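You operate a simulated robot arm through the tools that you are given. There is no shell and no other tool. Be economical: measure what you need, move in short steps, check, and stop when the job is done.

The job below is to be done with a simulated two-armed robot. You get a single attempt, and the scene is never put back.

## Task
Carry the white bucket with both arms and set it on the top of the steel stand.

The check looks at the end state, three seconds after you hand in, the way a careful person would. Anything else that was tipped, shoved, dropped, spilled or broken makes it a failure.

## Robot
Two 7-joint arms with two-finger parallel grippers on one trunk, on a base that drives. Base frame: it is fixed to the floor where the robot stands at the start and does not move with it; the origin is under the middle of the robot, x ahead of it, y to its left, z up. Readings come in m, degrees, newtons and seconds.
The left shoulder is at the start at [0.05, 0.168, 1.157], the right one opposite. With the tool pointing down near the work surface each hand reaches from about 0.2 to 0.66 m from the robot's upright axis, wherever it stands, measured 20 degrees to its own side. Places, roughly: top of the steel stand [3, -0.6, 0.9]; white bucket (27x27x20 cm) [0.5, -0.1, 1]. Payload 1.57 kg a hand.
The TCP of each hand is the grasp point between the finger pads, 0.03 m short of the fingertips. In the tool frame z runs along the fingers and y along their closing line. The gripper opens to 0.08 m. The fingers are 0.017 m wide and 0.012 m thick; the gripper's body (0.04 by 0.082 m) begins 0.08 m behind the TCP.
Orientation is that of the tool frame in the base frame, as [roll, pitch, yaw] about the fixed x, y, z axes, in that order (R = Rz(yaw) Ry(pitch) Rx(roll)). With the fingers straight down and closing along the base's y, the tool's x points along the base's -x, its y along +y and its z along -z.

## Interface
- The arms move only by the tool step_arm. It takes "left_moves", "right_moves" or both (then of equal length, played together; a hand with none holds still); each is a list of rows, each a list of 3 entries, a list of its own where there are three numbers: the gripper command, from -1 (shut) to 1 (fully open), values between in proportion, then the shift along the tool's x, y, z in m, then the turn, a rotation vector about the tool's x, y, z in degrees. In form: [[grip, [tx, ty, tz], [ax, ay, az]], ...]. A call has 1 to 10 rows; each row is the pose to reach, as a shift and turn from the pose commanded when the call began, along the tool's axes at that moment. Each row takes 0.2 s and may step no farther than 0.05 m and 8.6 degrees from the row before; otherwise, or with a gripper value out of range, the whole call is refused. Where a pose cannot be reached the arm comes as near as it can. A force on the tool above 40 N (or 10 N above the force at the start of the call, whichever is more), or a blocked arm, ends the call early, and 0.2 s more pass. The fingers move at their own pace (about 0.045 m/s each) and stop on an object; they squeeze with about 37 N. The grip force told is the motor's: it shows also when the fingers shut on nothing. Time passes only in rows, and 0.2 s behind the last, so rows that repeat a pose let the fingers close. It gives the time, the measured TCP pose, the force on the tool (base axes), the opening and the grip force at its end, in the units of the frame above (readings bear some noise), with the torque about the TCP (base axes, N m) and any sound that the robot's microphone picked up.
- Cameras (640 x 400 px; columns grow to the right, rows downward): "scene" is now at [0.1277, -0.0137, 1.3758]; the picture's right is [-0.16, -0.99, 0.00], its down [-0.50, 0.08, -0.86] and it looks along [0.85, -0.14, -0.50] (base axes); focal length 251 px, centre (320, 200). "left" rides on the left gripper at [0.072, 0.007, -0.122] in its tool frame; the picture's right is [-0.09, 1.00, 0.00], its down [-0.84, -0.08, -0.54] and it looks along [-0.54, -0.05, 0.84] (tool axes); focal length 238 px, centre (320, 200). "right" rides on the right gripper at [0.072, -0.007, -0.122] in its tool frame; the picture's right is [0.09, 1.00, 0.00], its down [-0.84, 0.08, -0.54] and it looks along [-0.54, 0.05, 0.84] (tool axes); focal length 238 px, centre (320, 200). There is no depth. A picture from a camera that has moved, and an enlarged one, comes with that camera's place and axes in the base frame and with its lens.
- capture(camera): a new picture of that camera. It takes no simulated time.
- raise_lower(by): slides the trunk up (or, below 0, down) by that many m; the arms and the scene camera ride with it, the base frame stays. It gives what a move gives, with no picture.
- drive_base(legs): drives the robot by 1 to 6 legs, each [ahead, left, turn to the left] in m, m and degrees, along the robot's own axes; the way and the turn of a leg run together, so that a leg with both is an arc; at most 1.5 m and 180 degrees a leg. The arms and the cameras ride along, it lands a little off, and it stops where it bumps. It gives what a move gives.
- pan_tilt(pan, tilt): turns the head with the scene camera to pan (to the left, within 80 degrees either way) and tilt (down, from -29 to 69), counted from straight ahead of the robot. It gives what a move gives.
- enlarge(camera, box): a new picture of the part [left, top, right, bottom] of that camera's present view, enlarged. It takes no simulated time.
- hand_in(): hands the job in; it is judged then, once.

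Work in short steps. Places have to be worked out from the pictures, the camera data and where the tool is seen: move nearer, look again, correct. Check each grasp and each placing, and mend what went wrong. You have 120 turns and 92 pictures in all, those below and enlarged ones among them. Open the grippers and draw the arms clear of the work before you hand the job in, unless the task says otherwise; then end with one line.

The tools are called after "Emit:" as a command line: name --argument value ..., lists and objects as JSON in quotes. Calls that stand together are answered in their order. step_arm: Moves the arms, as the interface text tells. Its arguments: {"type":"object","properties":{"left_moves":{"type":"array","items":{"type":"array"}},"right_moves":{"type":"array","items":{"type":"array"}}},"required":[]} The other tools are called the same way: raise_lower (by) slides the trunk up or down; drive_base (legs) drives the base; pan_tilt (pan, tilt) turns the head that bears the scene camera; capture (camera) takes a picture; enlarge (camera, box) takes an enlarged picture of a part of a camera's view; hand_in () hands the job in.

At the start:

```text
clock: 0.0
left_eef_pos: [0.4919, 0.0773, 1.2088]
left_tool_rot: [-180.0, -0.1, -179.9]
left_wrist_force: [0.5, -0.7, 0.5]
left_wrist_torque: [-0.03, 0.05, -0.01]
left_gripper_width: 0.0801
left_grip_force: 0.2
right_eef_pos: [0.4163, -0.2911, 1.1912]
right_tool_rot: [180.0, 0.1, 180.0]
right_wrist_force: [-0.3, 0.5, 0.2]
right_wrist_torque: [0.01, -0.02, -0.02]
right_gripper_width: 0.08
right_grip_force: 0.0
trunk travel left (down, up): [-0.325, 0.118]
robot x, y, heading: [-0.0013, -0.0002, -0.2]
head pan, tilt: [-9.0, 30.1]
```

scene: 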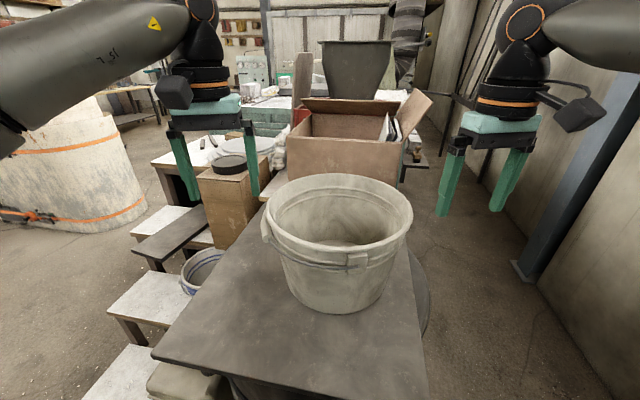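
right: 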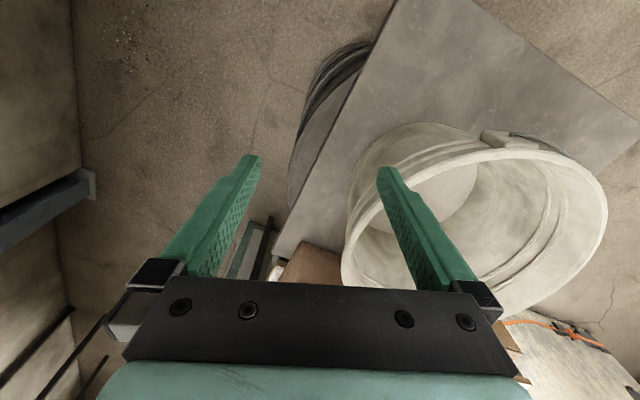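
left: 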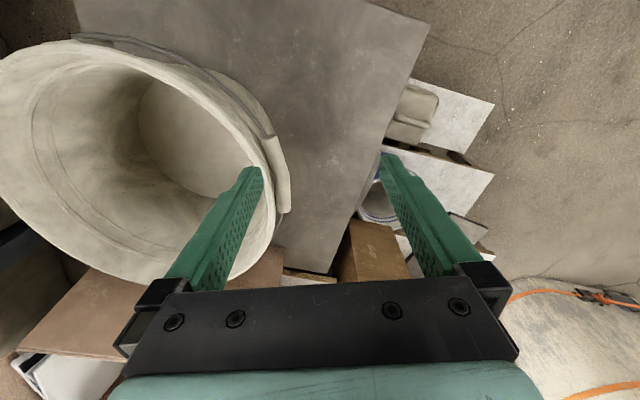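

The bucket stands on the table just ahead of me. First I look closer at it and at the way to the stand.

Emit:
enlarge --camera "scene" --box '[220, 150, 460, 330]'

Emit:
pan_tilt --pan -20 --tilt 5

Emit:
capture --camera "scene"

```text
2.22 times, centred on (340, 240) of scene
camera zoom: at [0.1277, -0.0137, 1.3758], right [-0.16, -0.99, 0.0], down [-0.5, 0.08, -0.86], along [0.85, -0.14, -0.5], focal length 557 px, centre (276, 111)
```

zoom: 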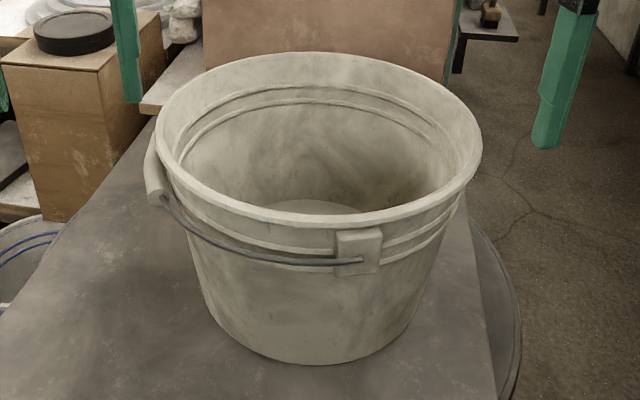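

```text
clock: 0.9
left_eef_pos: [0.4925, 0.0785, 1.2091]
left_tool_rot: [-180.0, 0.0, -179.9]
left_wrist_force: [0.1, 0.7, 0.5]
left_wrist_torque: [0.0, 0.05, 0.02]
left_gripper_width: 0.0799
left_grip_force: 0.1
right_eef_pos: [0.4157, -0.2913, 1.1915]
right_tool_rot: [-180.0, 0.0, 179.9]
right_wrist_force: [0.3, -1.2, -0.6]
right_wrist_torque: [0.0, 0.0, -0.01]
right_gripper_width: 0.0797
right_grip_force: 0.1
trunk travel left (down, up): [-0.325, 0.118]
robot x, y, heading: [0.0011, 0.0018, 0.1]
head pan, tilt: [-20.0, 5.0]
```

```text
87 pictures are left
camera scene: at [0.1247, -0.031, 1.4163], right [-0.34, -0.94, 0.0], down [-0.08, 0.03, -1.0], along [0.94, -0.34, -0.09], focal length 251 px, centre (320, 200)
```

scene: 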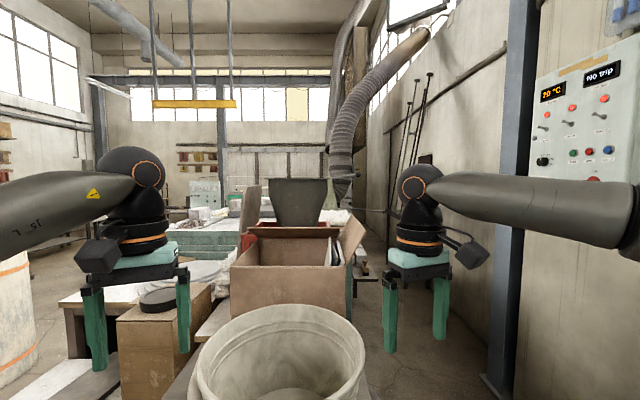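

Expected stand location projects to about (282,223), behind the cardboard box. I enlarge it and look around to the right side where I may drive.

Emit:
enlarge --camera "scene" --box '[180, 130, 420, 280]'

Emit:
pan_tilt --pan -50 --tilt 35

Emit:
capture --camera "scene"

Emit:
pan_tilt --pan 50 --tilt 35

Emit:
capture --camera "scene"

```text
2.67 times, centred on (300, 205) of scene
camera zoom: at [0.1247, -0.031, 1.4163], right [-0.34, -0.94, 0.0], down [-0.08, 0.03, -1.0], along [0.94, -0.34, -0.09], focal length 668 px, centre (373, 187)
```

zoom: 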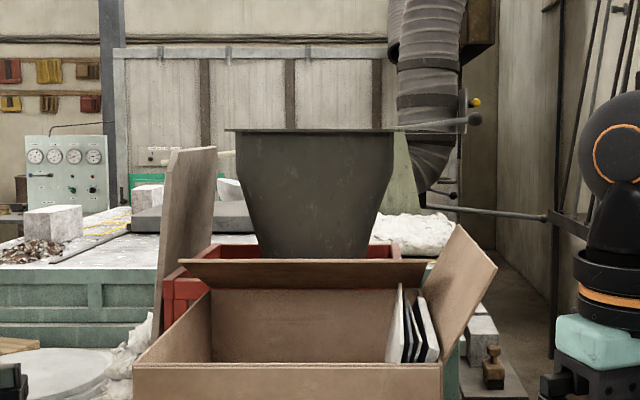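

```text
clock: 1.8
left_eef_pos: [0.4917, 0.0775, 1.2106]
left_tool_rot: [-180.0, 0.0, 180.0]
left_wrist_force: [0.5, -0.1, -1.1]
left_wrist_torque: [0.0, -0.04, 0.01]
left_gripper_width: 0.0797
left_grip_force: 0.0
right_eef_pos: [0.4156, -0.2917, 1.1915]
right_tool_rot: [180.0, 0.1, 179.9]
right_wrist_force: [0.3, 0.1, -0.5]
right_wrist_torque: [-0.02, -0.01, 0.0]
right_gripper_width: 0.08
right_grip_force: 0.0
trunk travel left (down, up): [-0.325, 0.118]
robot x, y, heading: [-0.0002, -0.0003, -0.2]
head pan, tilt: [-50.0, 35.0]
```

```text
85 pictures are left
camera scene: at [0.095, -0.067, 1.3682], right [-0.77, -0.64, 0.0], down [-0.37, 0.44, -0.82], along [0.53, -0.63, -0.57], focal length 251 px, centre (320, 200)
```

scene: 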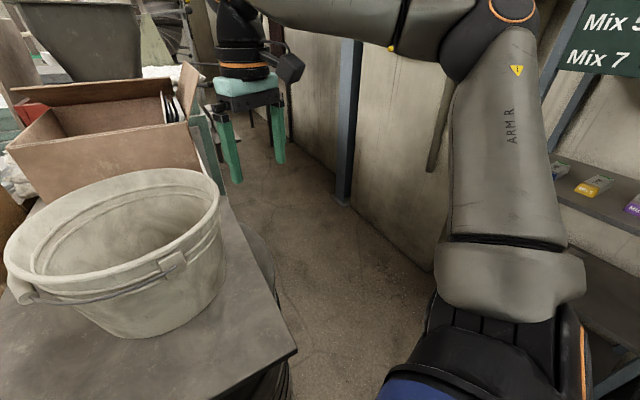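

```text
clock: 3.6
left_eef_pos: [0.4918, 0.0766, 1.2093]
left_tool_rot: [180.0, 0.0, -180.0]
left_wrist_force: [0.0, -1.0, 0.8]
left_wrist_torque: [0.0, 0.0, 0.02]
left_gripper_width: 0.0797
left_grip_force: 0.0
right_eef_pos: [0.4157, -0.2911, 1.1918]
right_tool_rot: [180.0, 0.0, 179.9]
right_wrist_force: [-0.1, -0.6, 0.0]
right_wrist_torque: [-0.01, -0.02, 0.0]
right_gripper_width: 0.0798
right_grip_force: 0.1
trunk travel left (down, up): [-0.325, 0.118]
robot x, y, heading: [0.002, -0.0033, -0.1]
head pan, tilt: [50.0, 35.0]
```

```text
84 pictures are left
camera scene: at [0.095, 0.0678, 1.3682], right [0.77, -0.64, 0.0], down [-0.37, -0.44, -0.82], along [0.53, 0.63, -0.57], focal length 251 px, centre (320, 200)
```

scene: 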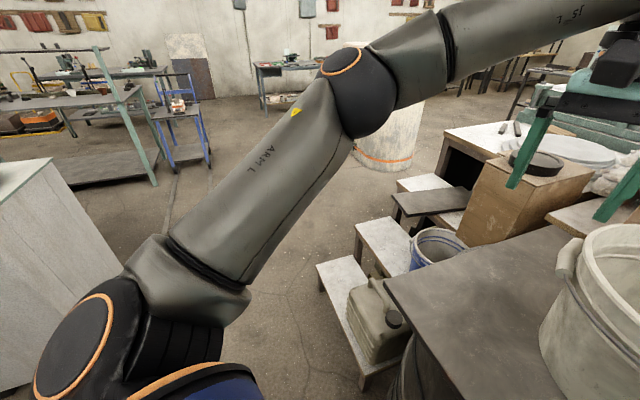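

The bucket rim lies at about centre (0.53,-0.115), z≈1.13, radius ≈0.137, with ears toward the robot and toward its left. I plan to pinch the rim at angles ≈60° and −120°, clear of the ears. First I shift the base 0.1 m to the right to centre it.

Emit:
drive_base --legs '[[0, -0.1, 0]]'

Emit:
pan_tilt --pan 0 --tilt 45

Emit:
capture --camera "scene"

Emit:
capture --camera "right"

Emit:
capture --camera "left"

```text
clock: 5.1
left_eef_pos: [0.4917, -0.0234, 1.2092]
left_tool_rot: [180.0, 0.0, -179.9]
left_wrist_force: [-0.6, 0.3, -0.7]
left_wrist_torque: [0.01, -0.03, 0.01]
left_gripper_width: 0.0799
left_grip_force: 0.0
right_eef_pos: [0.4157, -0.3921, 1.1917]
right_tool_rot: [-179.9, 0.1, 179.9]
right_wrist_force: [-0.1, 0.4, 0.2]
right_wrist_torque: [0.04, 0.0, 0.01]
right_gripper_width: 0.0801
right_grip_force: 0.1
trunk travel left (down, up): [-0.325, 0.118]
robot x, y, heading: [0.0003, -0.1024, 0.0]
head pan, tilt: [50.0, 35.0]
```

```text
clock: 6.3
left_eef_pos: [0.4925, -0.0238, 1.21]
left_tool_rot: [180.0, 0.0, 180.0]
left_wrist_force: [0.2, 0.1, 0.2]
left_wrist_torque: [0.01, 0.02, 0.01]
left_gripper_width: 0.0799
left_grip_force: 0.0
right_eef_pos: [0.4161, -0.3921, 1.192]
right_tool_rot: [-180.0, 0.1, 179.9]
right_wrist_force: [0.9, -0.5, 0.3]
right_wrist_torque: [0.01, 0.0, 0.03]
right_gripper_width: 0.0802
right_grip_force: 0.1
trunk travel left (down, up): [-0.325, 0.118]
robot x, y, heading: [0.0013, -0.1042, -0.4]
head pan, tilt: [0.0, 45.0]
```

```text
83 pictures are left
camera scene: at [0.1197, -0.0996, 1.3534], right [0.0, -1.0, 0.0], down [-0.71, 0.0, -0.71], along [0.71, 0.0, -0.71], focal length 251 px, centre (320, 200)
```

scene: 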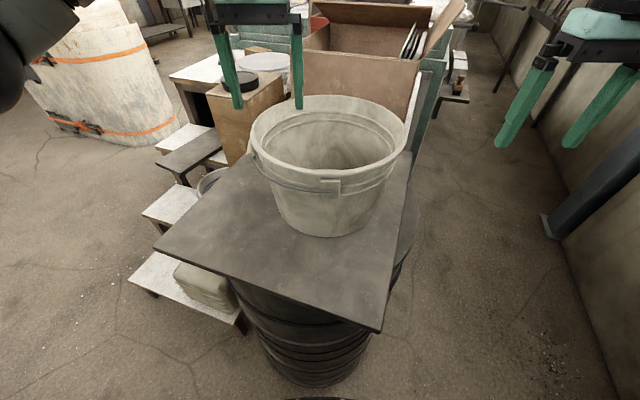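

```text
82 pictures are left
camera right: at [0.3445, -0.3986, 1.3136], right [-0.09, 1.0, 0.0], down [0.84, 0.08, 0.54], along [0.54, 0.05, -0.84], focal length 238 px, centre (320, 200)
```

right: 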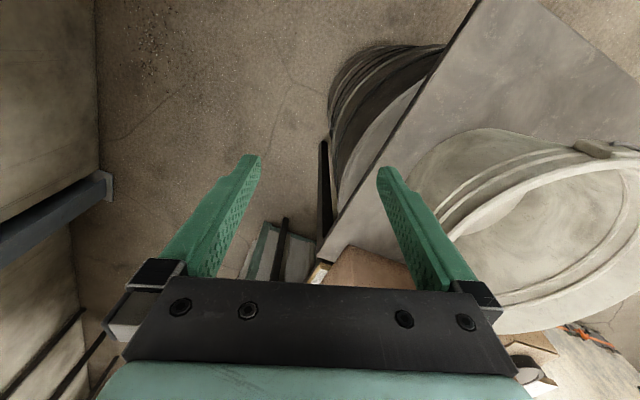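

```text
81 pictures are left
camera left: at [0.4205, -0.0156, 1.3322], right [0.09, 1.0, 0.0], down [0.84, -0.08, 0.54], along [0.54, -0.05, -0.84], focal length 238 px, centre (320, 200)
```

left: 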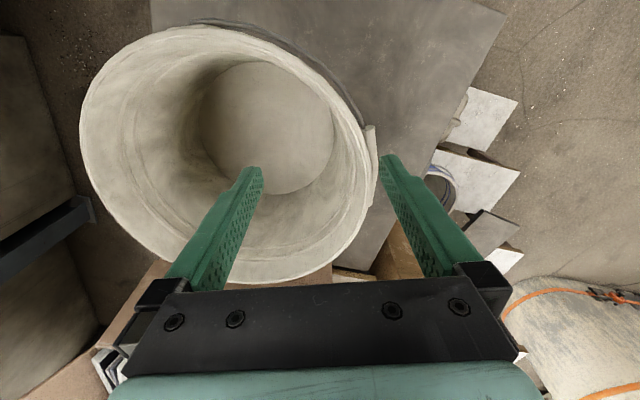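

Refined estimate: rim centre ≈(0.53,-0.11), radius ≈0.13, z≈1.135; the board rests on a drum, so I must be gentle. I move both open hands above the grip points at 60°/−120°, turned 30° so the fingers straddle the wall.

Emit:
step_arm --left_moves '[[1, [-0.02, 0.005, 0], [0, 0, 6]], [1, [-0.04, 0.01, 0], [0, 0, 12]], [1, [-0.06, 0.015, 0], [0, 0, 18]], [1, [-0.08, 0.02, 0], [0, 0, 24]], [1, [-0.1015, 0.024, 0], [0, 0, 30]]]' --right_moves '[[1, [-0.01, 0.034, -0.02], [0, 0, 6]], [1, [-0.02, 0.069, -0.02], [0, 0, 12]], [1, [-0.03, 0.103, -0.02], [0, 0, 18]], [1, [-0.04, 0.138, -0.02], [0, 0, 24]], [1, [-0.0505, 0.172, -0.02], [0, 0, 30]]]'

Emit:
capture --camera "left"

Emit:
capture --camera "right"

Emit:
capture --camera "scene"

```text
clock: 7.5
left_eef_pos: [0.5409, -0.0005, 1.1862]
left_tool_rot: [-180.0, 0.0, 151.4]
left_wrist_force: [-0.1, 0.1, -0.1]
left_wrist_torque: [0.03, 0.03, 0.0]
left_gripper_width: 0.0799
left_grip_force: 0.1
left hand out of reach, approached as far as the arm can: row 3, 4, 5
right_eef_pos: [0.432, -0.2724, 1.2003]
right_tool_rot: [179.8, 0.0, 149.5]
right_wrist_force: [-0.1, -0.2, -0.2]
right_wrist_torque: [-0.04, 0.0, -0.03]
right_gripper_width: 0.0801
right_grip_force: 0.1
right hand out of reach, approached as far as the arm can: row 4, 5
trunk travel left (down, up): [-0.325, 0.118]
robot x, y, heading: [0.0001, -0.1005, -0.0]
head pan, tilt: [0.0, 45.0]
```

```text
80 pictures are left
camera left: at [0.4811, 0.0403, 1.3095], right [0.56, 0.83, 0.0], down [0.7, -0.47, 0.54], along [0.45, -0.3, -0.84], focal length 238 px, centre (320, 200)
```

left: 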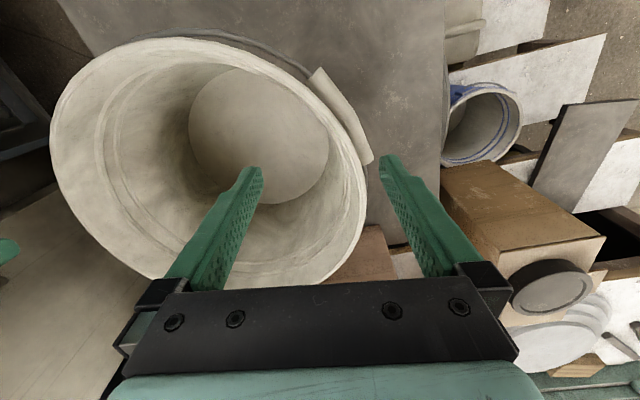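

```text
79 pictures are left
camera right: at [0.3658, -0.2436, 1.3216], right [0.43, 0.9, 0.0], down [0.76, -0.36, 0.54], along [0.49, -0.23, -0.84], focal length 238 px, centre (320, 200)
```

right: 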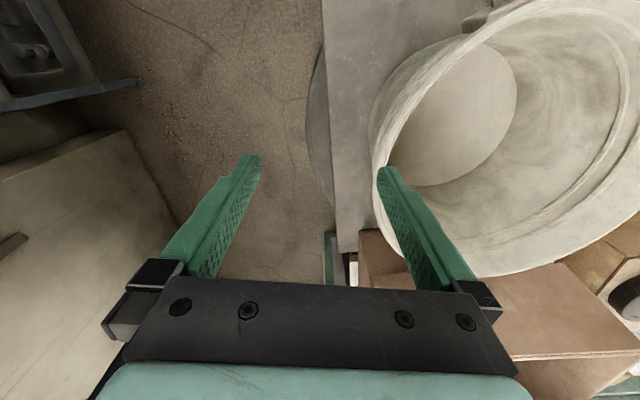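

```text
78 pictures are left
camera scene: at [0.1198, -0.1, 1.3533], right [0.0, -1.0, 0.0], down [-0.71, 0.0, -0.71], along [0.71, 0.0, -0.71], focal length 251 px, centre (320, 200)
```

scene: 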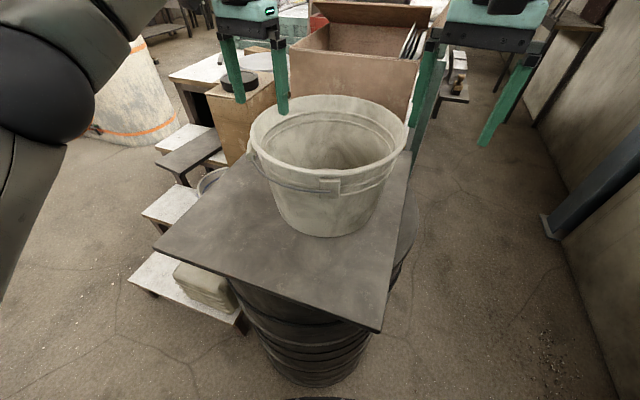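

Both arms ran out of reach because the hands are high relative to the shoulders. I raise the trunk, which should give more reach at rim height.

Emit:
raise_lower --by 0.115

```text
clock: 9.0
left_eef_pos: [0.541, -0.0004, 1.3029]
left_tool_rot: [180.0, 0.1, 151.6]
left_wrist_force: [-0.8, -0.2, 0.2]
left_wrist_torque: [0.0, 0.01, 0.0]
left_gripper_width: 0.0798
left_grip_force: 0.0
right_eef_pos: [0.4298, -0.274, 1.3153]
right_tool_rot: [179.9, 0.0, 149.6]
right_wrist_force: [0.5, 0.0, -0.7]
right_wrist_torque: [0.0, -0.01, 0.0]
right_gripper_width: 0.0801
right_grip_force: 0.2
trunk travel left (down, up): [-0.44, 0.003]
robot x, y, heading: [-0.0003, -0.0987, -0.1]
head pan, tilt: [0.0, 45.0]
```

Now I lower the hands toward z≈1.20 while moving them over the grip points.

Emit:
step_arm --left_moves '[[1, [0, 0, 0.035], [0, 0, 0]], [1, [-0.015, 0.008, 0.07], [0, 0, 0]], [1, [-0.03, 0.016, 0.095], [0, 0, 0.5]], [1, [-0.046, 0.025, 0.1], [0, 0, 1.5]]]' --right_moves '[[1, [0, 0.015, 0.035], [0, 0, 0]], [1, [-0.002, 0.03, 0.07], [0, 0, 0]], [1, [-0.004, 0.048, 0.1], [0, 0, 0]], [1, [-0.005, 0.064, 0.115], [0, 0, 0]]]'

Emit:
capture --camera "left"

Emit:
capture --camera "right"

Emit:
capture --camera "scene"

```text
clock: 10.0
left_eef_pos: [0.5689, 0.007, 1.2138]
left_tool_rot: [-180.0, 0.3, 151.6]
left_wrist_force: [0.6, 0.3, -0.4]
left_wrist_torque: [-0.01, 0.01, -0.03]
left_gripper_width: 0.0799
left_grip_force: 0.1
left hand out of reach, approached as far as the arm can: row 3, 4
right_eef_pos: [0.4486, -0.2453, 1.1961]
right_tool_rot: [179.7, 0.0, 149.7]
right_wrist_force: [0.3, -0.1, -0.1]
right_wrist_torque: [0.01, 0.01, 0.04]
right_gripper_width: 0.0802
right_grip_force: 0.0
right hand out of reach, approached as far as the arm can: row 2, 3, 4
trunk travel left (down, up): [-0.44, 0.003]
robot x, y, heading: [0.0003, -0.1036, -0.4]
head pan, tilt: [0.0, 45.0]
```

```text
77 pictures are left
camera left: at [0.5094, 0.0473, 1.3357], right [0.55, 0.83, 0.0], down [0.7, -0.46, 0.54], along [0.45, -0.3, -0.84], focal length 238 px, centre (320, 200)
```

left: 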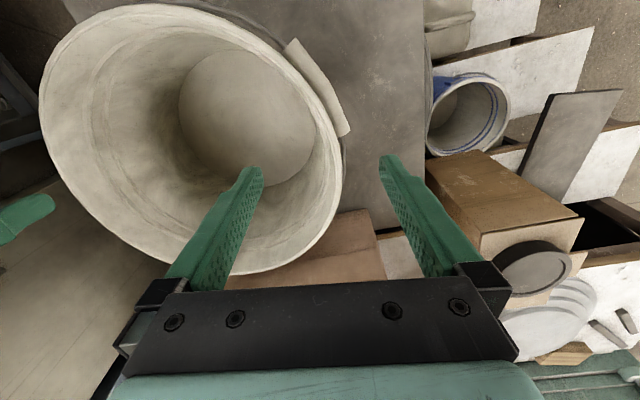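

```text
76 pictures are left
camera right: at [0.3844, -0.215, 1.3178], right [0.42, 0.91, 0.0], down [0.76, -0.36, 0.54], along [0.49, -0.23, -0.84], focal length 238 px, centre (320, 200)
```

right: 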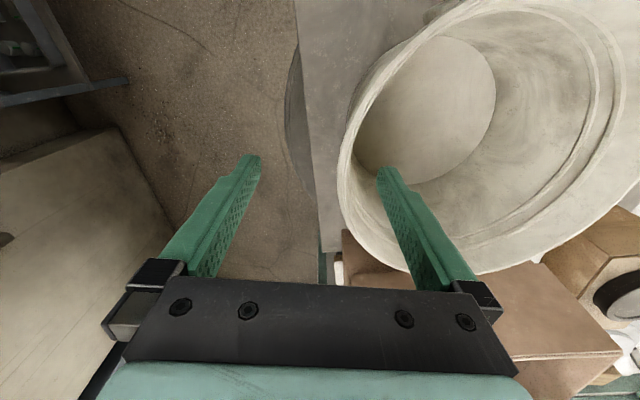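

```text
75 pictures are left
camera scene: at [0.1195, -0.1001, 1.4684], right [0.0, -1.0, 0.0], down [-0.71, 0.0, -0.71], along [0.71, 0.0, -0.71], focal length 251 px, centre (320, 200)
```

scene: 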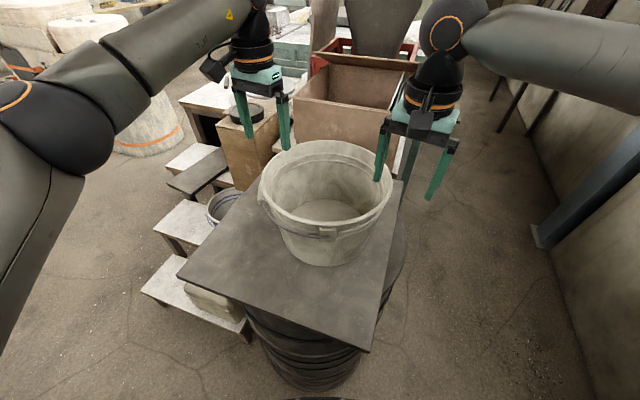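

Both hands stopped short again (about 3 cm each). I try another small nudge to see whether this is a hard limit or a slow solution.

Emit:
step_arm --left_moves '[[1, [-0.012, 0.003, 0.01], [0, 0, 0]], [1, [-0.025, 0.006, 0.015], [0, 0, 0]]]' --right_moves '[[1, [-0.001, 0.015, 0], [0, 0, 0]], [1, [-0.003, 0.031, 0], [0, 0, 0]]]'

```text
clock: 10.6
left_eef_pos: [0.5649, 0.0085, 1.189]
left_tool_rot: [180.0, 0.1, 150.1]
left_wrist_force: [0.3, 0.4, -0.9]
left_wrist_torque: [0.0, 0.03, -0.02]
left_gripper_width: 0.08
left_grip_force: 0.1
left hand out of reach, approached as far as the arm can: row 1, 2
right_eef_pos: [0.4523, -0.2443, 1.1919]
right_tool_rot: [179.7, 0.0, 149.8]
right_wrist_force: [0.2, 0.0, -0.1]
right_wrist_torque: [-0.03, 0.02, -0.03]
right_gripper_width: 0.0799
right_grip_force: 0.1
right hand out of reach, approached as far as the arm can: row 1, 2
trunk travel left (down, up): [-0.44, 0.003]
robot x, y, heading: [-0.0048, -0.103, 0.1]
head pan, tilt: [0.0, 45.0]
```

It is a hard limit; the inboard turn likely costs reach. I switch to a more lateral grasp (80°/−100°, only 10° yaw), still clear of the left ear.

Emit:
step_arm --left_moves '[[1, [0.005, 0, -0.005], [0, 0, -7]], [1, [0.01, 0, -0.01], [0, 0, -14]], [1, [0.0145, -0.001, -0.01], [0, 0, -20]]]' --right_moves '[[1, [-0.014, 0.012, -0.005], [0, 0, -7]], [1, [-0.029, 0.024, -0.01], [0, 0, -14]], [1, [-0.044, 0.036, -0.01], [0, 0, -20]]]'

Emit:
pan_tilt --pan 0 --tilt 69

Emit:
capture --camera "scene"

```text
clock: 11.4
left_eef_pos: [0.5496, 0.0161, 1.1988]
left_tool_rot: [-180.0, 0.1, 170.2]
left_wrist_force: [0.9, 0.1, 0.1]
left_wrist_torque: [0.0, -0.01, -0.01]
left_gripper_width: 0.0798
left_grip_force: 0.0
right_eef_pos: [0.4778, -0.2672, 1.1981]
right_tool_rot: [179.8, 0.2, 169.8]
right_wrist_force: [0.5, -0.7, -0.4]
right_wrist_torque: [0.0, -0.02, -0.01]
right_gripper_width: 0.0798
right_grip_force: 0.0
right hand out of reach, approached as far as the arm can: row 1, 2, 3
trunk travel left (down, up): [-0.44, 0.003]
robot x, y, heading: [-0.0002, -0.0991, -0.2]
head pan, tilt: [0.0, 45.0]
```

```text
clock: 12.3
left_eef_pos: [0.5501, 0.0148, 1.1995]
left_tool_rot: [180.0, 0.1, 170.1]
left_wrist_force: [0.0, 0.5, 0.4]
left_wrist_torque: [0.02, 0.0, 0.01]
left_gripper_width: 0.08
left_grip_force: 0.1
right_eef_pos: [0.4781, -0.267, 1.198]
right_tool_rot: [179.8, 0.1, 169.8]
right_wrist_force: [-1.1, 0.5, 0.7]
right_wrist_torque: [0.01, 0.02, 0.01]
right_gripper_width: 0.0801
right_grip_force: 0.0
trunk travel left (down, up): [-0.44, 0.003]
robot x, y, heading: [0.0028, -0.1002, 0.0]
head pan, tilt: [0.0, 68.8]
```

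```text
74 pictures are left
camera scene: at [0.0943, -0.0996, 1.4395], right [0.0, -1.0, 0.0], down [-0.93, 0.0, -0.36], along [0.36, 0.0, -0.93], focal length 251 px, centre (320, 200)
```

scene: 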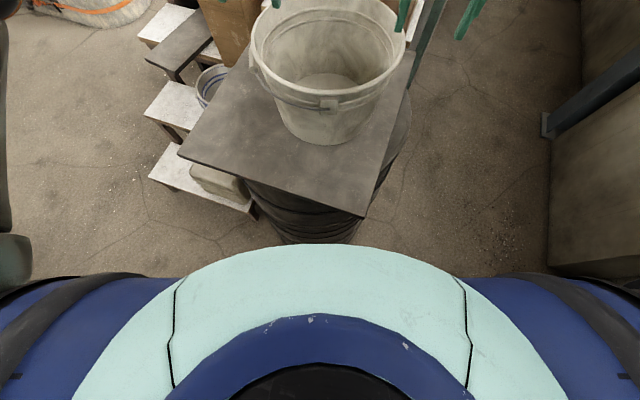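

Left is right on target; the right arm is limited. I tilt the right hand back about its closing axis by 24°, which brings its wrist nearer, and move it on to the target (0.508,−0.235).

Emit:
step_arm --right_moves '[[1, [0, 0, 0], [0, -8, 0]], [1, [0, 0.005, 0], [0, -16, 0]], [1, [-0.012, 0.018, 0], [0, -24, 0]], [1, [-0.024, 0.037, 0], [0, -24, 0]], [1, [-0.029, 0.037, 0], [0, -24, 0]]]'

```text
clock: 13.5
left_eef_pos: [0.5492, 0.0143, 1.1998]
left_tool_rot: [180.0, 0.1, 170.1]
left_wrist_force: [-0.1, 0.0, 0.0]
left_wrist_torque: [0.0, -0.02, 0.01]
left_gripper_width: 0.0802
left_grip_force: 0.1
right_eef_pos: [0.5087, -0.2426, 1.1994]
right_tool_rot: [179.7, 24.1, 169.6]
right_wrist_force: [-0.8, -0.4, -0.7]
right_wrist_torque: [0.01, 0.01, -0.01]
right_gripper_width: 0.0799
right_grip_force: 0.0
right hand out of reach, approached as far as the arm can: row 4, 5
trunk travel left (down, up): [-0.44, 0.003]
robot x, y, heading: [-0.0042, -0.1009, -0.1]
head pan, tilt: [0.0, 68.8]
```

Right hand nearly there at (0.509,−0.243). I add 10° tilt on the right and tilt the left 24° likewise for reach margin, then check pictures.

Emit:
step_arm --left_moves '[[1, [0, 0, 0], [0, -8, 0]], [1, [0, 0, 0], [0, -16, 0]], [1, [0, 0, 0], [0, -24, 0]], [1, [0, 0, 0], [0, -24, 0]]]' --right_moves '[[1, [0, 0, 0], [0, -5, 0]], [1, [0, 0.003, 0], [0, -10, 0]], [1, [0, 0.006, 0], [0, -10, 0]], [1, [0, 0.008, 0], [0, -10, 0]]]'

Emit:
pan_tilt --pan 0 --tilt 40

Emit:
capture --camera "scene"

Emit:
capture --camera "left"

Emit:
capture --camera "right"

```text
clock: 14.5
left_eef_pos: [0.5502, 0.0156, 1.2]
left_tool_rot: [-179.9, 24.2, 170.1]
left_wrist_force: [0.6, -1.1, 0.7]
left_wrist_torque: [0.04, 0.03, -0.02]
left_gripper_width: 0.08
left_grip_force: 0.0
right_eef_pos: [0.5102, -0.234, 1.1975]
right_tool_rot: [179.7, 34.1, 169.6]
right_wrist_force: [0.1, -0.9, 0.5]
right_wrist_torque: [-0.01, 0.0, -0.01]
right_gripper_width: 0.0798
right_grip_force: 0.0
trunk travel left (down, up): [-0.44, 0.003]
robot x, y, heading: [0.0011, -0.0975, -0.2]
head pan, tilt: [0.0, 68.8]
```

```text
clock: 15.4
left_eef_pos: [0.5497, 0.0161, 1.1993]
left_tool_rot: [180.0, 24.2, 170.1]
left_wrist_force: [-0.4, 0.3, 0.7]
left_wrist_torque: [0.03, -0.03, 0.0]
left_gripper_width: 0.0801
left_grip_force: 0.2
right_eef_pos: [0.5113, -0.2346, 1.1975]
right_tool_rot: [179.8, 34.0, 169.6]
right_wrist_force: [0.6, -0.1, 0.5]
right_wrist_torque: [-0.03, 0.01, 0.02]
right_gripper_width: 0.08
right_grip_force: 0.1
trunk travel left (down, up): [-0.44, 0.003]
robot x, y, heading: [0.0012, -0.0978, 0.1]
head pan, tilt: [0.0, 40.0]
```

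```text
73 pictures are left
camera scene: at [0.1234, -0.0997, 1.4755], right [0.0, -1.0, 0.0], down [-0.64, 0.0, -0.77], along [0.77, 0.0, -0.64], focal length 251 px, centre (320, 200)
```

scene: 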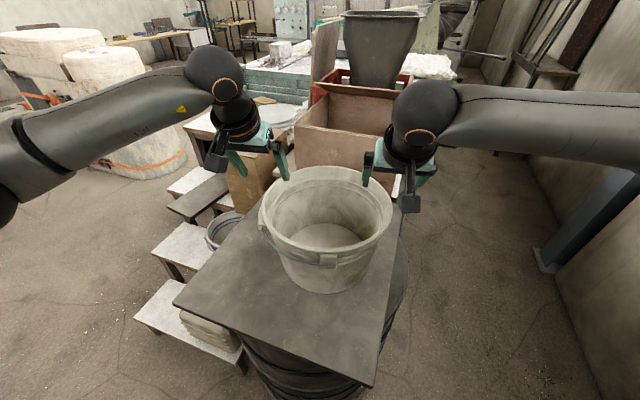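

```text
72 pictures are left
camera left: at [0.4377, 0.0425, 1.2816], right [0.25, 0.97, 0.04], down [0.52, -0.17, 0.84], along [0.81, -0.19, -0.55], focal length 238 px, centre (320, 200)
```

left: 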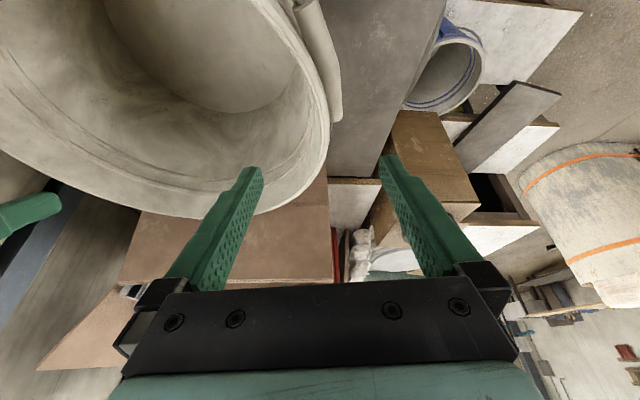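

```text
71 pictures are left
camera right: at [0.3844, -0.2182, 1.258], right [0.1, 0.99, -0.05], down [0.4, 0.0, 0.92], along [0.91, -0.11, -0.39], focal length 238 px, centre (320, 200)
```

right: 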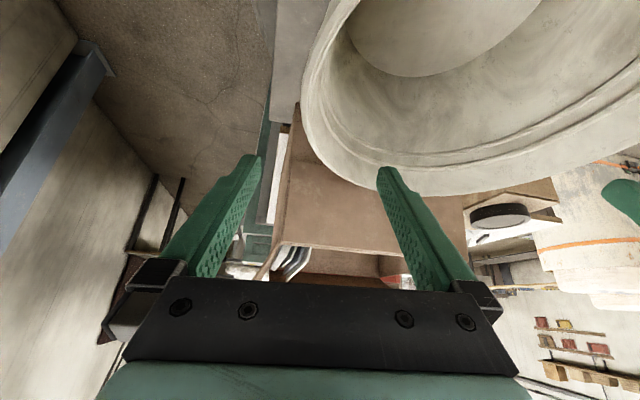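

Both hands straddle the wall (left wall ≈y 0.017, right wall ≈y −0.239). I lower both by 6 cm, watching the force.

Emit:
step_arm --left_moves '[[1, [0.0082, 0, 0.0183], [0, 0, 0]], [1, [0.0163, 0, 0.0365], [0, 0, 0]], [1, [0.0244, 0, 0.0548], [0, 0, 0]]]' --right_moves '[[1, [0.0112, -0.001, 0.0166], [0, 0, 0]], [1, [0.0224, -0.002, 0.0332], [0, 0, 0]], [1, [0.0336, -0.003, 0.0497], [0, 0, 0]]]'

Emit:
capture --camera "left"

Emit:
capture --camera "right"

Emit:
enlarge --camera "scene" --box '[200, 100, 450, 300]'

```text
clock: 16.2
left_eef_pos: [0.55, 0.0156, 1.139]
left_tool_rot: [-180.0, 24.0, 170.0]
left_wrist_force: [-0.1, -0.2, 0.2]
left_wrist_torque: [0.02, -0.02, 0.0]
left_gripper_width: 0.0798
left_grip_force: 0.1
right_eef_pos: [0.5093, -0.2393, 1.1376]
right_tool_rot: [179.7, 34.1, 169.6]
right_wrist_force: [0.1, -0.1, 0.2]
right_wrist_torque: [-0.01, 0.02, -0.01]
right_gripper_width: 0.0801
right_grip_force: 0.1
trunk travel left (down, up): [-0.44, 0.003]
robot x, y, heading: [-0.002, -0.0988, -0.1]
head pan, tilt: [0.0, 40.0]
```

```text
70 pictures are left
camera left: at [0.4383, 0.0429, 1.2212], right [0.25, 0.97, 0.04], down [0.52, -0.17, 0.84], along [0.81, -0.19, -0.55], focal length 238 px, centre (320, 200)
```

left: 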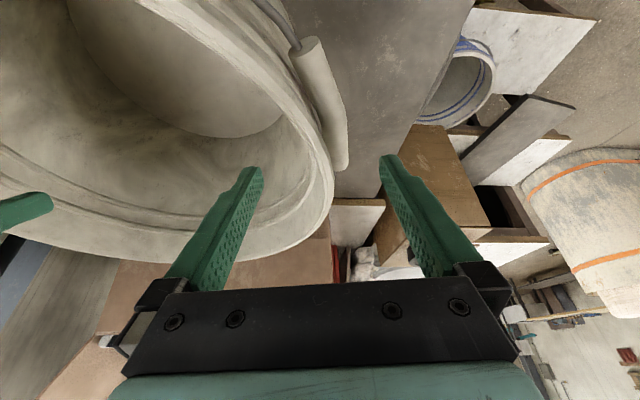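

```text
69 pictures are left
camera right: at [0.3832, -0.2235, 1.1976], right [0.1, 0.99, -0.05], down [0.4, 0.0, 0.92], along [0.91, -0.11, -0.39], focal length 238 px, centre (320, 200)
```

right: 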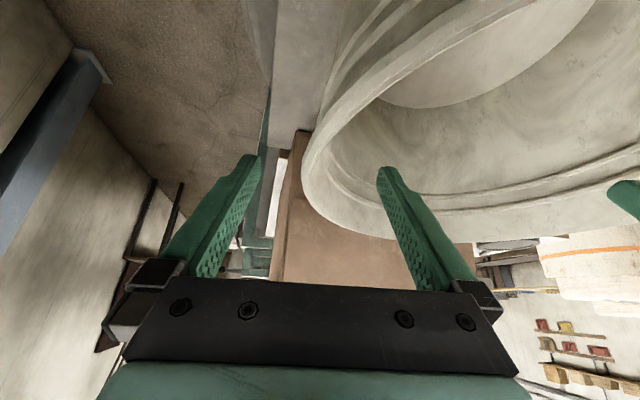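

```text
2.00 times, centred on (325, 200) of scene
camera zoom: at [0.1237, -0.0996, 1.4756], right [0.0, -1.0, 0.0], down [-0.64, 0.0, -0.77], along [0.77, 0.0, -0.64], focal length 501 px, centre (310, 200)
```

zoom: 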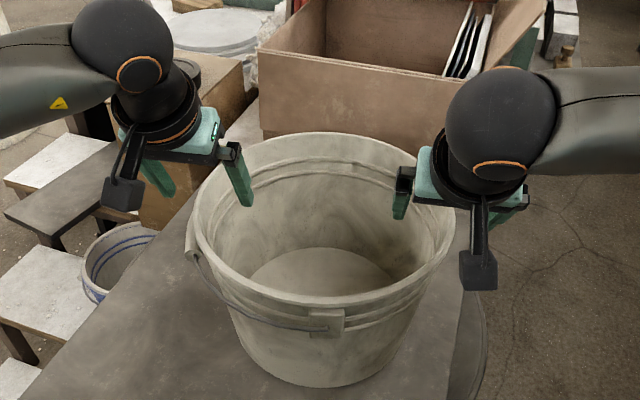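

The ear's front end may be close to the left fingers, so I shift the left hand forward to ≈65° and the right back correspondingly, turning both 10° further.

Emit:
step_arm --left_moves '[[1, [-0.017, -0.0022, 0.0075], [2.0, 0, 4.6]], [1, [-0.034, -0.0045, 0.015], [4.07, 0, 9.13]]]' --right_moves '[[1, [0.0078, 0.0013, -0.0052], [2.8, 0, 4.15]], [1, [0.0156, 0.0027, -0.0105], [5.59, 0, 8.29]]]'

Emit:
capture --camera "left"

Emit:
capture --camera "right"

```text
clock: 16.8
left_eef_pos: [0.5875, 0.0054, 1.1391]
left_tool_rot: [-180.0, 24.1, 160.1]
left_wrist_force: [-0.1, -0.5, 0.4]
left_wrist_torque: [0.01, -0.01, -0.01]
left_gripper_width: 0.0799
left_grip_force: 0.1
right_eef_pos: [0.4836, -0.2514, 1.1406]
right_tool_rot: [179.8, 34.0, 159.4]
right_wrist_force: [0.2, -0.1, -0.7]
right_wrist_torque: [-0.01, 0.01, 0.01]
right_gripper_width: 0.0802
right_grip_force: 0.1
right hand out of reach, approached as far as the arm can: row 1, 2
trunk travel left (down, up): [-0.44, 0.003]
robot x, y, heading: [0.0004, -0.1009, -0.2]
head pan, tilt: [0.0, 40.0]
```

```text
67 pictures are left
camera left: at [0.4814, 0.0511, 1.2218], right [0.42, 0.91, 0.04], down [0.48, -0.26, 0.84], along [0.77, -0.33, -0.55], focal length 238 px, centre (320, 200)
```

left: 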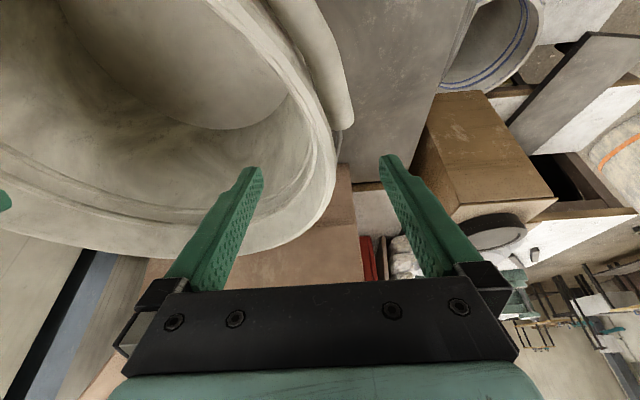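

```text
66 pictures are left
camera right: at [0.3638, -0.2141, 1.2015], right [0.27, 0.96, -0.05], down [0.39, -0.07, 0.92], along [0.88, -0.27, -0.39], focal length 238 px, centre (320, 200)
```

right: 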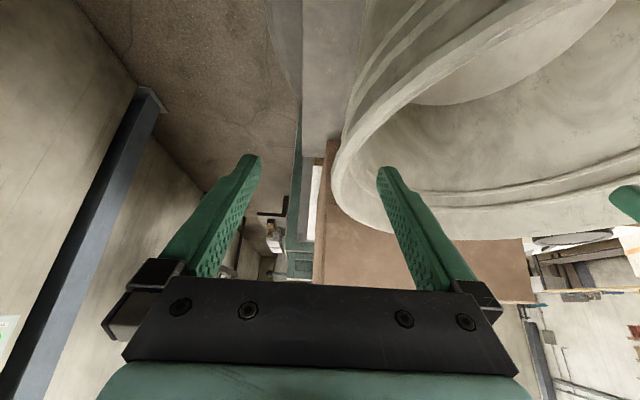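

The extra right yaw costs reach, so I turn the right hand back 10°, add slight tilt, and centre it on the wall at about (0.49,−0.234).

Emit:
step_arm --right_moves '[[1, [0, 0.006, 0], [-2.8, -2.5, -4.15]], [1, [0.001, 0.013, 0.001], [-5.59, -5, -8.29]], [1, [0.001, 0.019, 0.0015], [-5.59, -5, -8.29]]]'

Emit:
capture --camera "right"

```text
clock: 17.6
left_eef_pos: [0.5854, 0.0046, 1.1397]
left_tool_rot: [-180.0, 24.1, 160.0]
left_wrist_force: [0.0, -0.3, -0.6]
left_wrist_torque: [0.0, 0.0, 0.04]
left_gripper_width: 0.0801
left_grip_force: 0.1
right_eef_pos: [0.4916, -0.2334, 1.1398]
right_tool_rot: [-179.7, 39.1, 170.1]
right_wrist_force: [-0.2, 0.1, -0.3]
right_wrist_torque: [0.0, 0.01, -0.03]
right_gripper_width: 0.0802
right_grip_force: 0.1
trunk travel left (down, up): [-0.44, 0.003]
robot x, y, heading: [0.0007, -0.0992, -0.2]
head pan, tilt: [0.0, 40.0]
```

```text
65 pictures are left
camera right: at [0.3612, -0.2175, 1.1886], right [0.11, 0.99, -0.06], down [0.32, 0.03, 0.95], along [0.94, -0.12, -0.31], focal length 238 px, centre (320, 200)
```

right: 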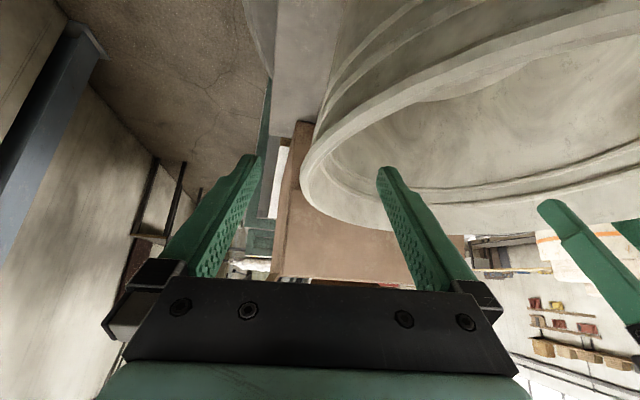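

Both hands are centred at rim height (≈1.14). I lower 2 cm more and close both grippers on the wall.

Emit:
step_arm --left_moves '[[1, [0.0082, 0, 0.0183], [0, 0, 0]], [1, [0.0082, 0, 0.0183], [0, 0, 0]], [0, [0.0082, 0, 0.0183], [0, 0, 0]], [-0.5, [0.0082, 0, 0.0183], [0, 0, 0]], [-1, [0.0082, 0, 0.0183], [0, 0, 0]], [-1, [0.0082, 0, 0.0183], [0, 0, 0]], [-1, [0.0082, 0, 0.0183], [0, 0, 0]], [-1, [0.0082, 0, 0.0183], [0, 0, 0]]]' --right_moves '[[1, [0.0126, 0, 0.0155], [0, 0, 0]], [1, [0.0126, 0, 0.0155], [0, 0, 0]], [0, [0.0126, 0, 0.0155], [0, 0, 0]], [-0.5, [0.0126, 0, 0.0155], [0, 0, 0]], [-1, [0.0126, 0, 0.0155], [0, 0, 0]], [-1, [0.0126, 0, 0.0155], [0, 0, 0]], [-1, [0.0126, 0, 0.0155], [0, 0, 0]], [-1, [0.0126, 0, 0.0155], [0, 0, 0]]]'

Emit:
capture --camera "left"

Emit:
capture --camera "right"

Emit:
enlarge --camera "scene" --box '[200, 100, 450, 300]'

```text
clock: 19.4
left_eef_pos: [0.5837, -0.0002, 1.1178]
left_tool_rot: [-179.3, 24.1, 159.6]
left_wrist_force: [-15.4, -24.8, 3.3]
left_wrist_torque: [-0.82, 0.08, -0.39]
left_gripper_width: 0.0235
left_grip_force: 35.6
right_eef_pos: [0.4908, -0.2362, 1.122]
right_tool_rot: [179.8, 39.1, 170.0]
right_wrist_force: [15.8, 25.1, -2.4]
right_wrist_torque: [-0.35, 0.25, -0.9]
right_gripper_width: 0.0082
right_grip_force: 27.3
right hand out of reach, approached as far as the arm can: row 1, 2, 3, 4, 5, 6, 7, 8
trunk travel left (down, up): [-0.44, 0.003]
robot x, y, heading: [-0.0008, -0.1005, -0.1]
head pan, tilt: [0.0, 40.0]
```

```text
64 pictures are left
camera left: at [0.4795, 0.0477, 1.201], right [0.43, 0.9, 0.03], down [0.48, -0.26, 0.84], along [0.76, -0.35, -0.55], focal length 238 px, centre (320, 200)
```

left: 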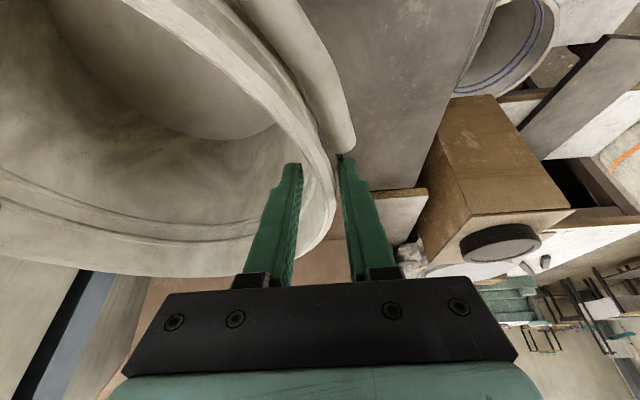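

```text
63 pictures are left
camera right: at [0.3593, -0.2203, 1.1712], right [0.1, 0.99, -0.06], down [0.32, 0.02, 0.95], along [0.94, -0.11, -0.31], focal length 238 px, centre (320, 200)
```

right: 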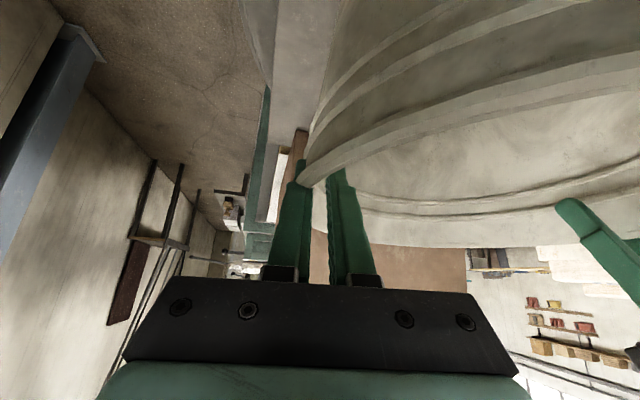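

```text
2.00 times, centred on (325, 200) of scene
camera zoom: at [0.1236, -0.0996, 1.4756], right [0.0, -1.0, 0.0], down [-0.64, 0.0, -0.77], along [0.77, 0.0, -0.64], focal length 501 px, centre (310, 200)
```

zoom: 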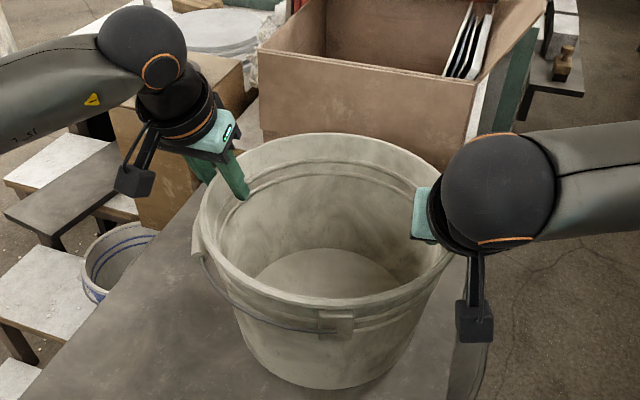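

Right holds the thin wall (8 mm), but left reads 23 mm and its outer fingertip seems to sit on the ear's end, with ~29 N tension between the hands. I relax the left, open it, and regrasp about 2 cm further forward, clear of the ear.

Emit:
step_arm --left_moves '[[-1, [0, -0.003, 0], [0, 0, 0]], [-1, [0, -0.006, 0], [0, 0, 0]], [0.2, [0, -0.006, 0], [0, 0, 0]], [0.6, [0, -0.004, 0], [0, 0, 0]], [0.6, [0, -0.003, 0], [0, 0, 0]], [0.6, [-0.008, -0.002, 0.0037], [0, 0, 0]], [0.6, [-0.0165, -0.0015, 0.0074], [0, 0, 0]]]'

Emit:
capture --camera "left"

```text
clock: 21.0
left_eef_pos: [0.6028, -0.0029, 1.1188]
left_tool_rot: [179.9, 24.1, 160.1]
left_wrist_force: [-0.8, -1.1, 0.1]
left_wrist_torque: [0.0, 0.01, 0.01]
left_gripper_width: 0.0639
left_grip_force: 0.0
right_eef_pos: [0.4896, -0.2387, 1.1218]
right_tool_rot: [-179.9, 39.1, 169.8]
right_wrist_force: [3.5, -1.0, 7.6]
right_wrist_torque: [0.49, 0.27, -0.26]
right_gripper_width: 0.0051
right_grip_force: 25.3
trunk travel left (down, up): [-0.44, 0.003]
robot x, y, heading: [0.0023, -0.1012, 0.0]
head pan, tilt: [0.0, 40.0]
```

```text
61 pictures are left
camera left: at [0.4966, 0.0433, 1.202], right [0.42, 0.91, 0.04], down [0.48, -0.26, 0.84], along [0.77, -0.33, -0.55], focal length 238 px, centre (320, 200)
```

left: 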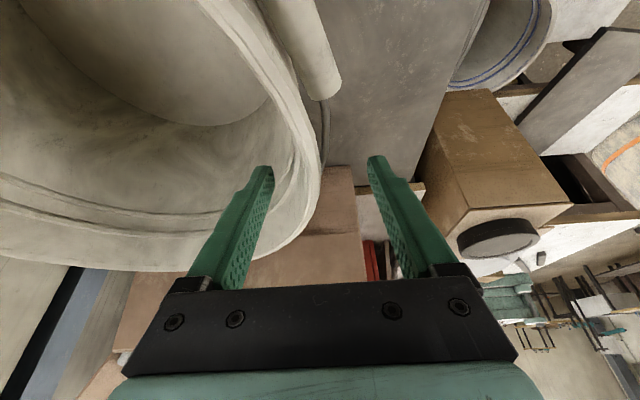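

Now clear of the ear, with the wall between the fingers. I shift 6 mm inward and close the left gripper.

Emit:
step_arm --left_moves '[[0.6, [0, -0.006, 0], [0, 0, 0]], [0, [0, -0.006, 0], [0, 0, 0]], [-0.5, [0, -0.006, 0], [0, 0, 0]], [-1, [0, -0.006, 0], [0, 0, 0]], [-1, [0, -0.006, 0], [0, 0, 0]], [-1, [0, -0.006, 0], [0, 0, 0]], [-1, [0, -0.006, 0], [0, 0, 0]]]'

Emit:
capture --camera "left"

Emit:
capture --camera "right"

```text
clock: 22.6
left_eef_pos: [0.5978, -0.014, 1.1204]
left_tool_rot: [-179.3, 24.0, 159.7]
left_wrist_force: [-16.1, -21.5, 0.6]
left_wrist_torque: [-0.58, 0.23, -0.8]
left_gripper_width: 0.0093
left_grip_force: 27.7
right_eef_pos: [0.4883, -0.2371, 1.122]
right_tool_rot: [-180.0, 39.1, 170.1]
right_wrist_force: [15.1, 21.4, -0.4]
right_wrist_torque: [0.12, -0.19, -0.47]
right_gripper_width: 0.0054
right_grip_force: 25.4
trunk travel left (down, up): [-0.44, 0.003]
robot x, y, heading: [0.0011, -0.1043, -0.2]
head pan, tilt: [0.0, 40.0]
```

```text
60 pictures are left
camera left: at [0.4921, 0.0336, 1.2019], right [0.43, 0.9, 0.03], down [0.48, -0.26, 0.84], along [0.76, -0.34, -0.55], focal length 238 px, centre (320, 200)
```

left: 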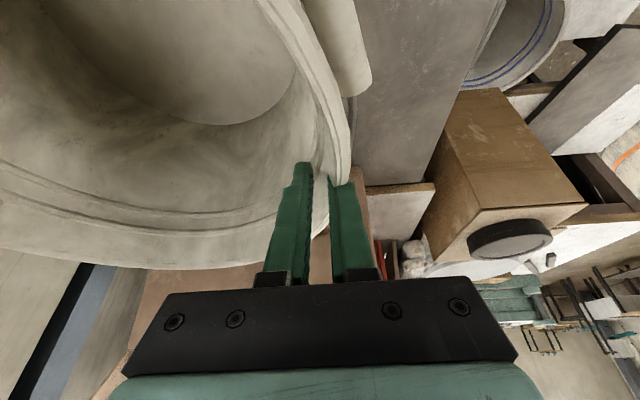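

```text
59 pictures are left
camera right: at [0.3588, -0.2206, 1.1711], right [0.1, 0.99, -0.06], down [0.32, 0.02, 0.95], along [0.94, -0.11, -0.31], focal length 238 px, centre (320, 200)
```

right: 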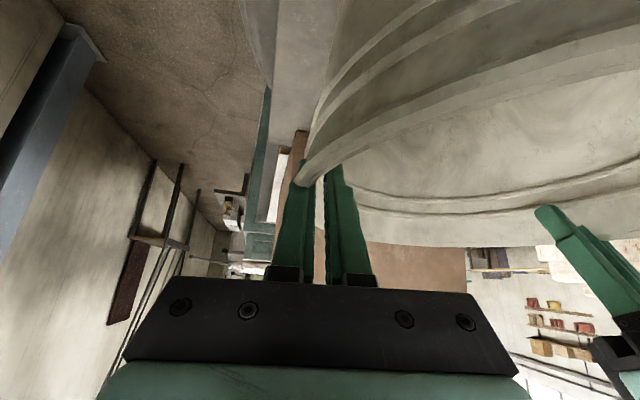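

Good grips: left 9 mm, right 5 mm on bare wall. I relieve the tension by 5 mm and lift 1.5 cm as a test.

Emit:
step_arm --left_moves '[[-1, [0, -0.003, 0], [0, 0, 0]], [-1, [0, -0.005, 0], [0, 0, 0]], [-1, [-0.003, -0.005, -0.0069], [0, 0, 0]], [-1, [-0.0061, -0.005, -0.0137], [0, 0, 0]], [-1, [-0.0061, -0.005, -0.0137], [0, 0, 0]]]' --right_moves '[[-1, [0, 0, 0], [0, 0, 0]], [-1, [0, 0, 0], [0, 0, 0]], [-1, [-0.0047, 0, -0.0058], [0, 0, 0]], [-1, [-0.0094, 0, -0.0117], [0, 0, 0]], [-1, [-0.0094, 0, -0.0117], [0, 0, 0]]]'

Emit:
enlarge --camera "scene" --box '[200, 100, 450, 300]'

```text
clock: 23.8
left_eef_pos: [0.5962, -0.0149, 1.1333]
left_tool_rot: [-179.9, 23.9, 160.0]
left_wrist_force: [-12.5, -14.4, -1.4]
left_wrist_torque: [-0.38, 0.16, -0.76]
left_gripper_width: 0.0093
left_grip_force: 26.6
right_eef_pos: [0.4901, -0.2385, 1.1364]
right_tool_rot: [-179.9, 39.0, 169.9]
right_wrist_force: [12.5, 15.4, -1.7]
right_wrist_torque: [0.4, -0.28, -0.2]
right_gripper_width: 0.005
right_grip_force: 25.2
trunk travel left (down, up): [-0.44, 0.003]
robot x, y, heading: [-0.0009, -0.1007, -0.2]
head pan, tilt: [0.0, 40.0]
```

```text
2.00 times, centred on (325, 200) of scene
camera zoom: at [0.1238, -0.0997, 1.4755], right [0.0, -1.0, 0.0], down [-0.64, 0.0, -0.77], along [0.77, 0.0, -0.64], focal length 501 px, centre (310, 200)
```

zoom: 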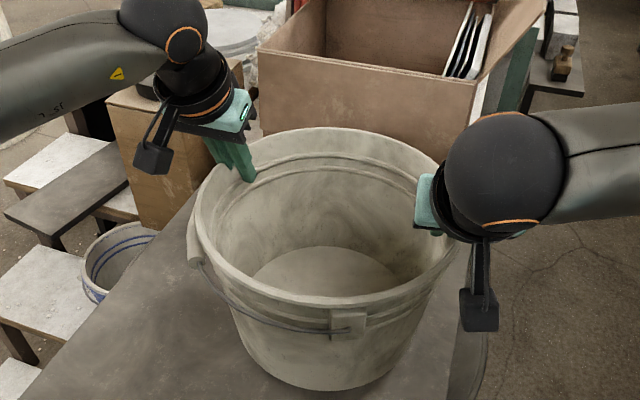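

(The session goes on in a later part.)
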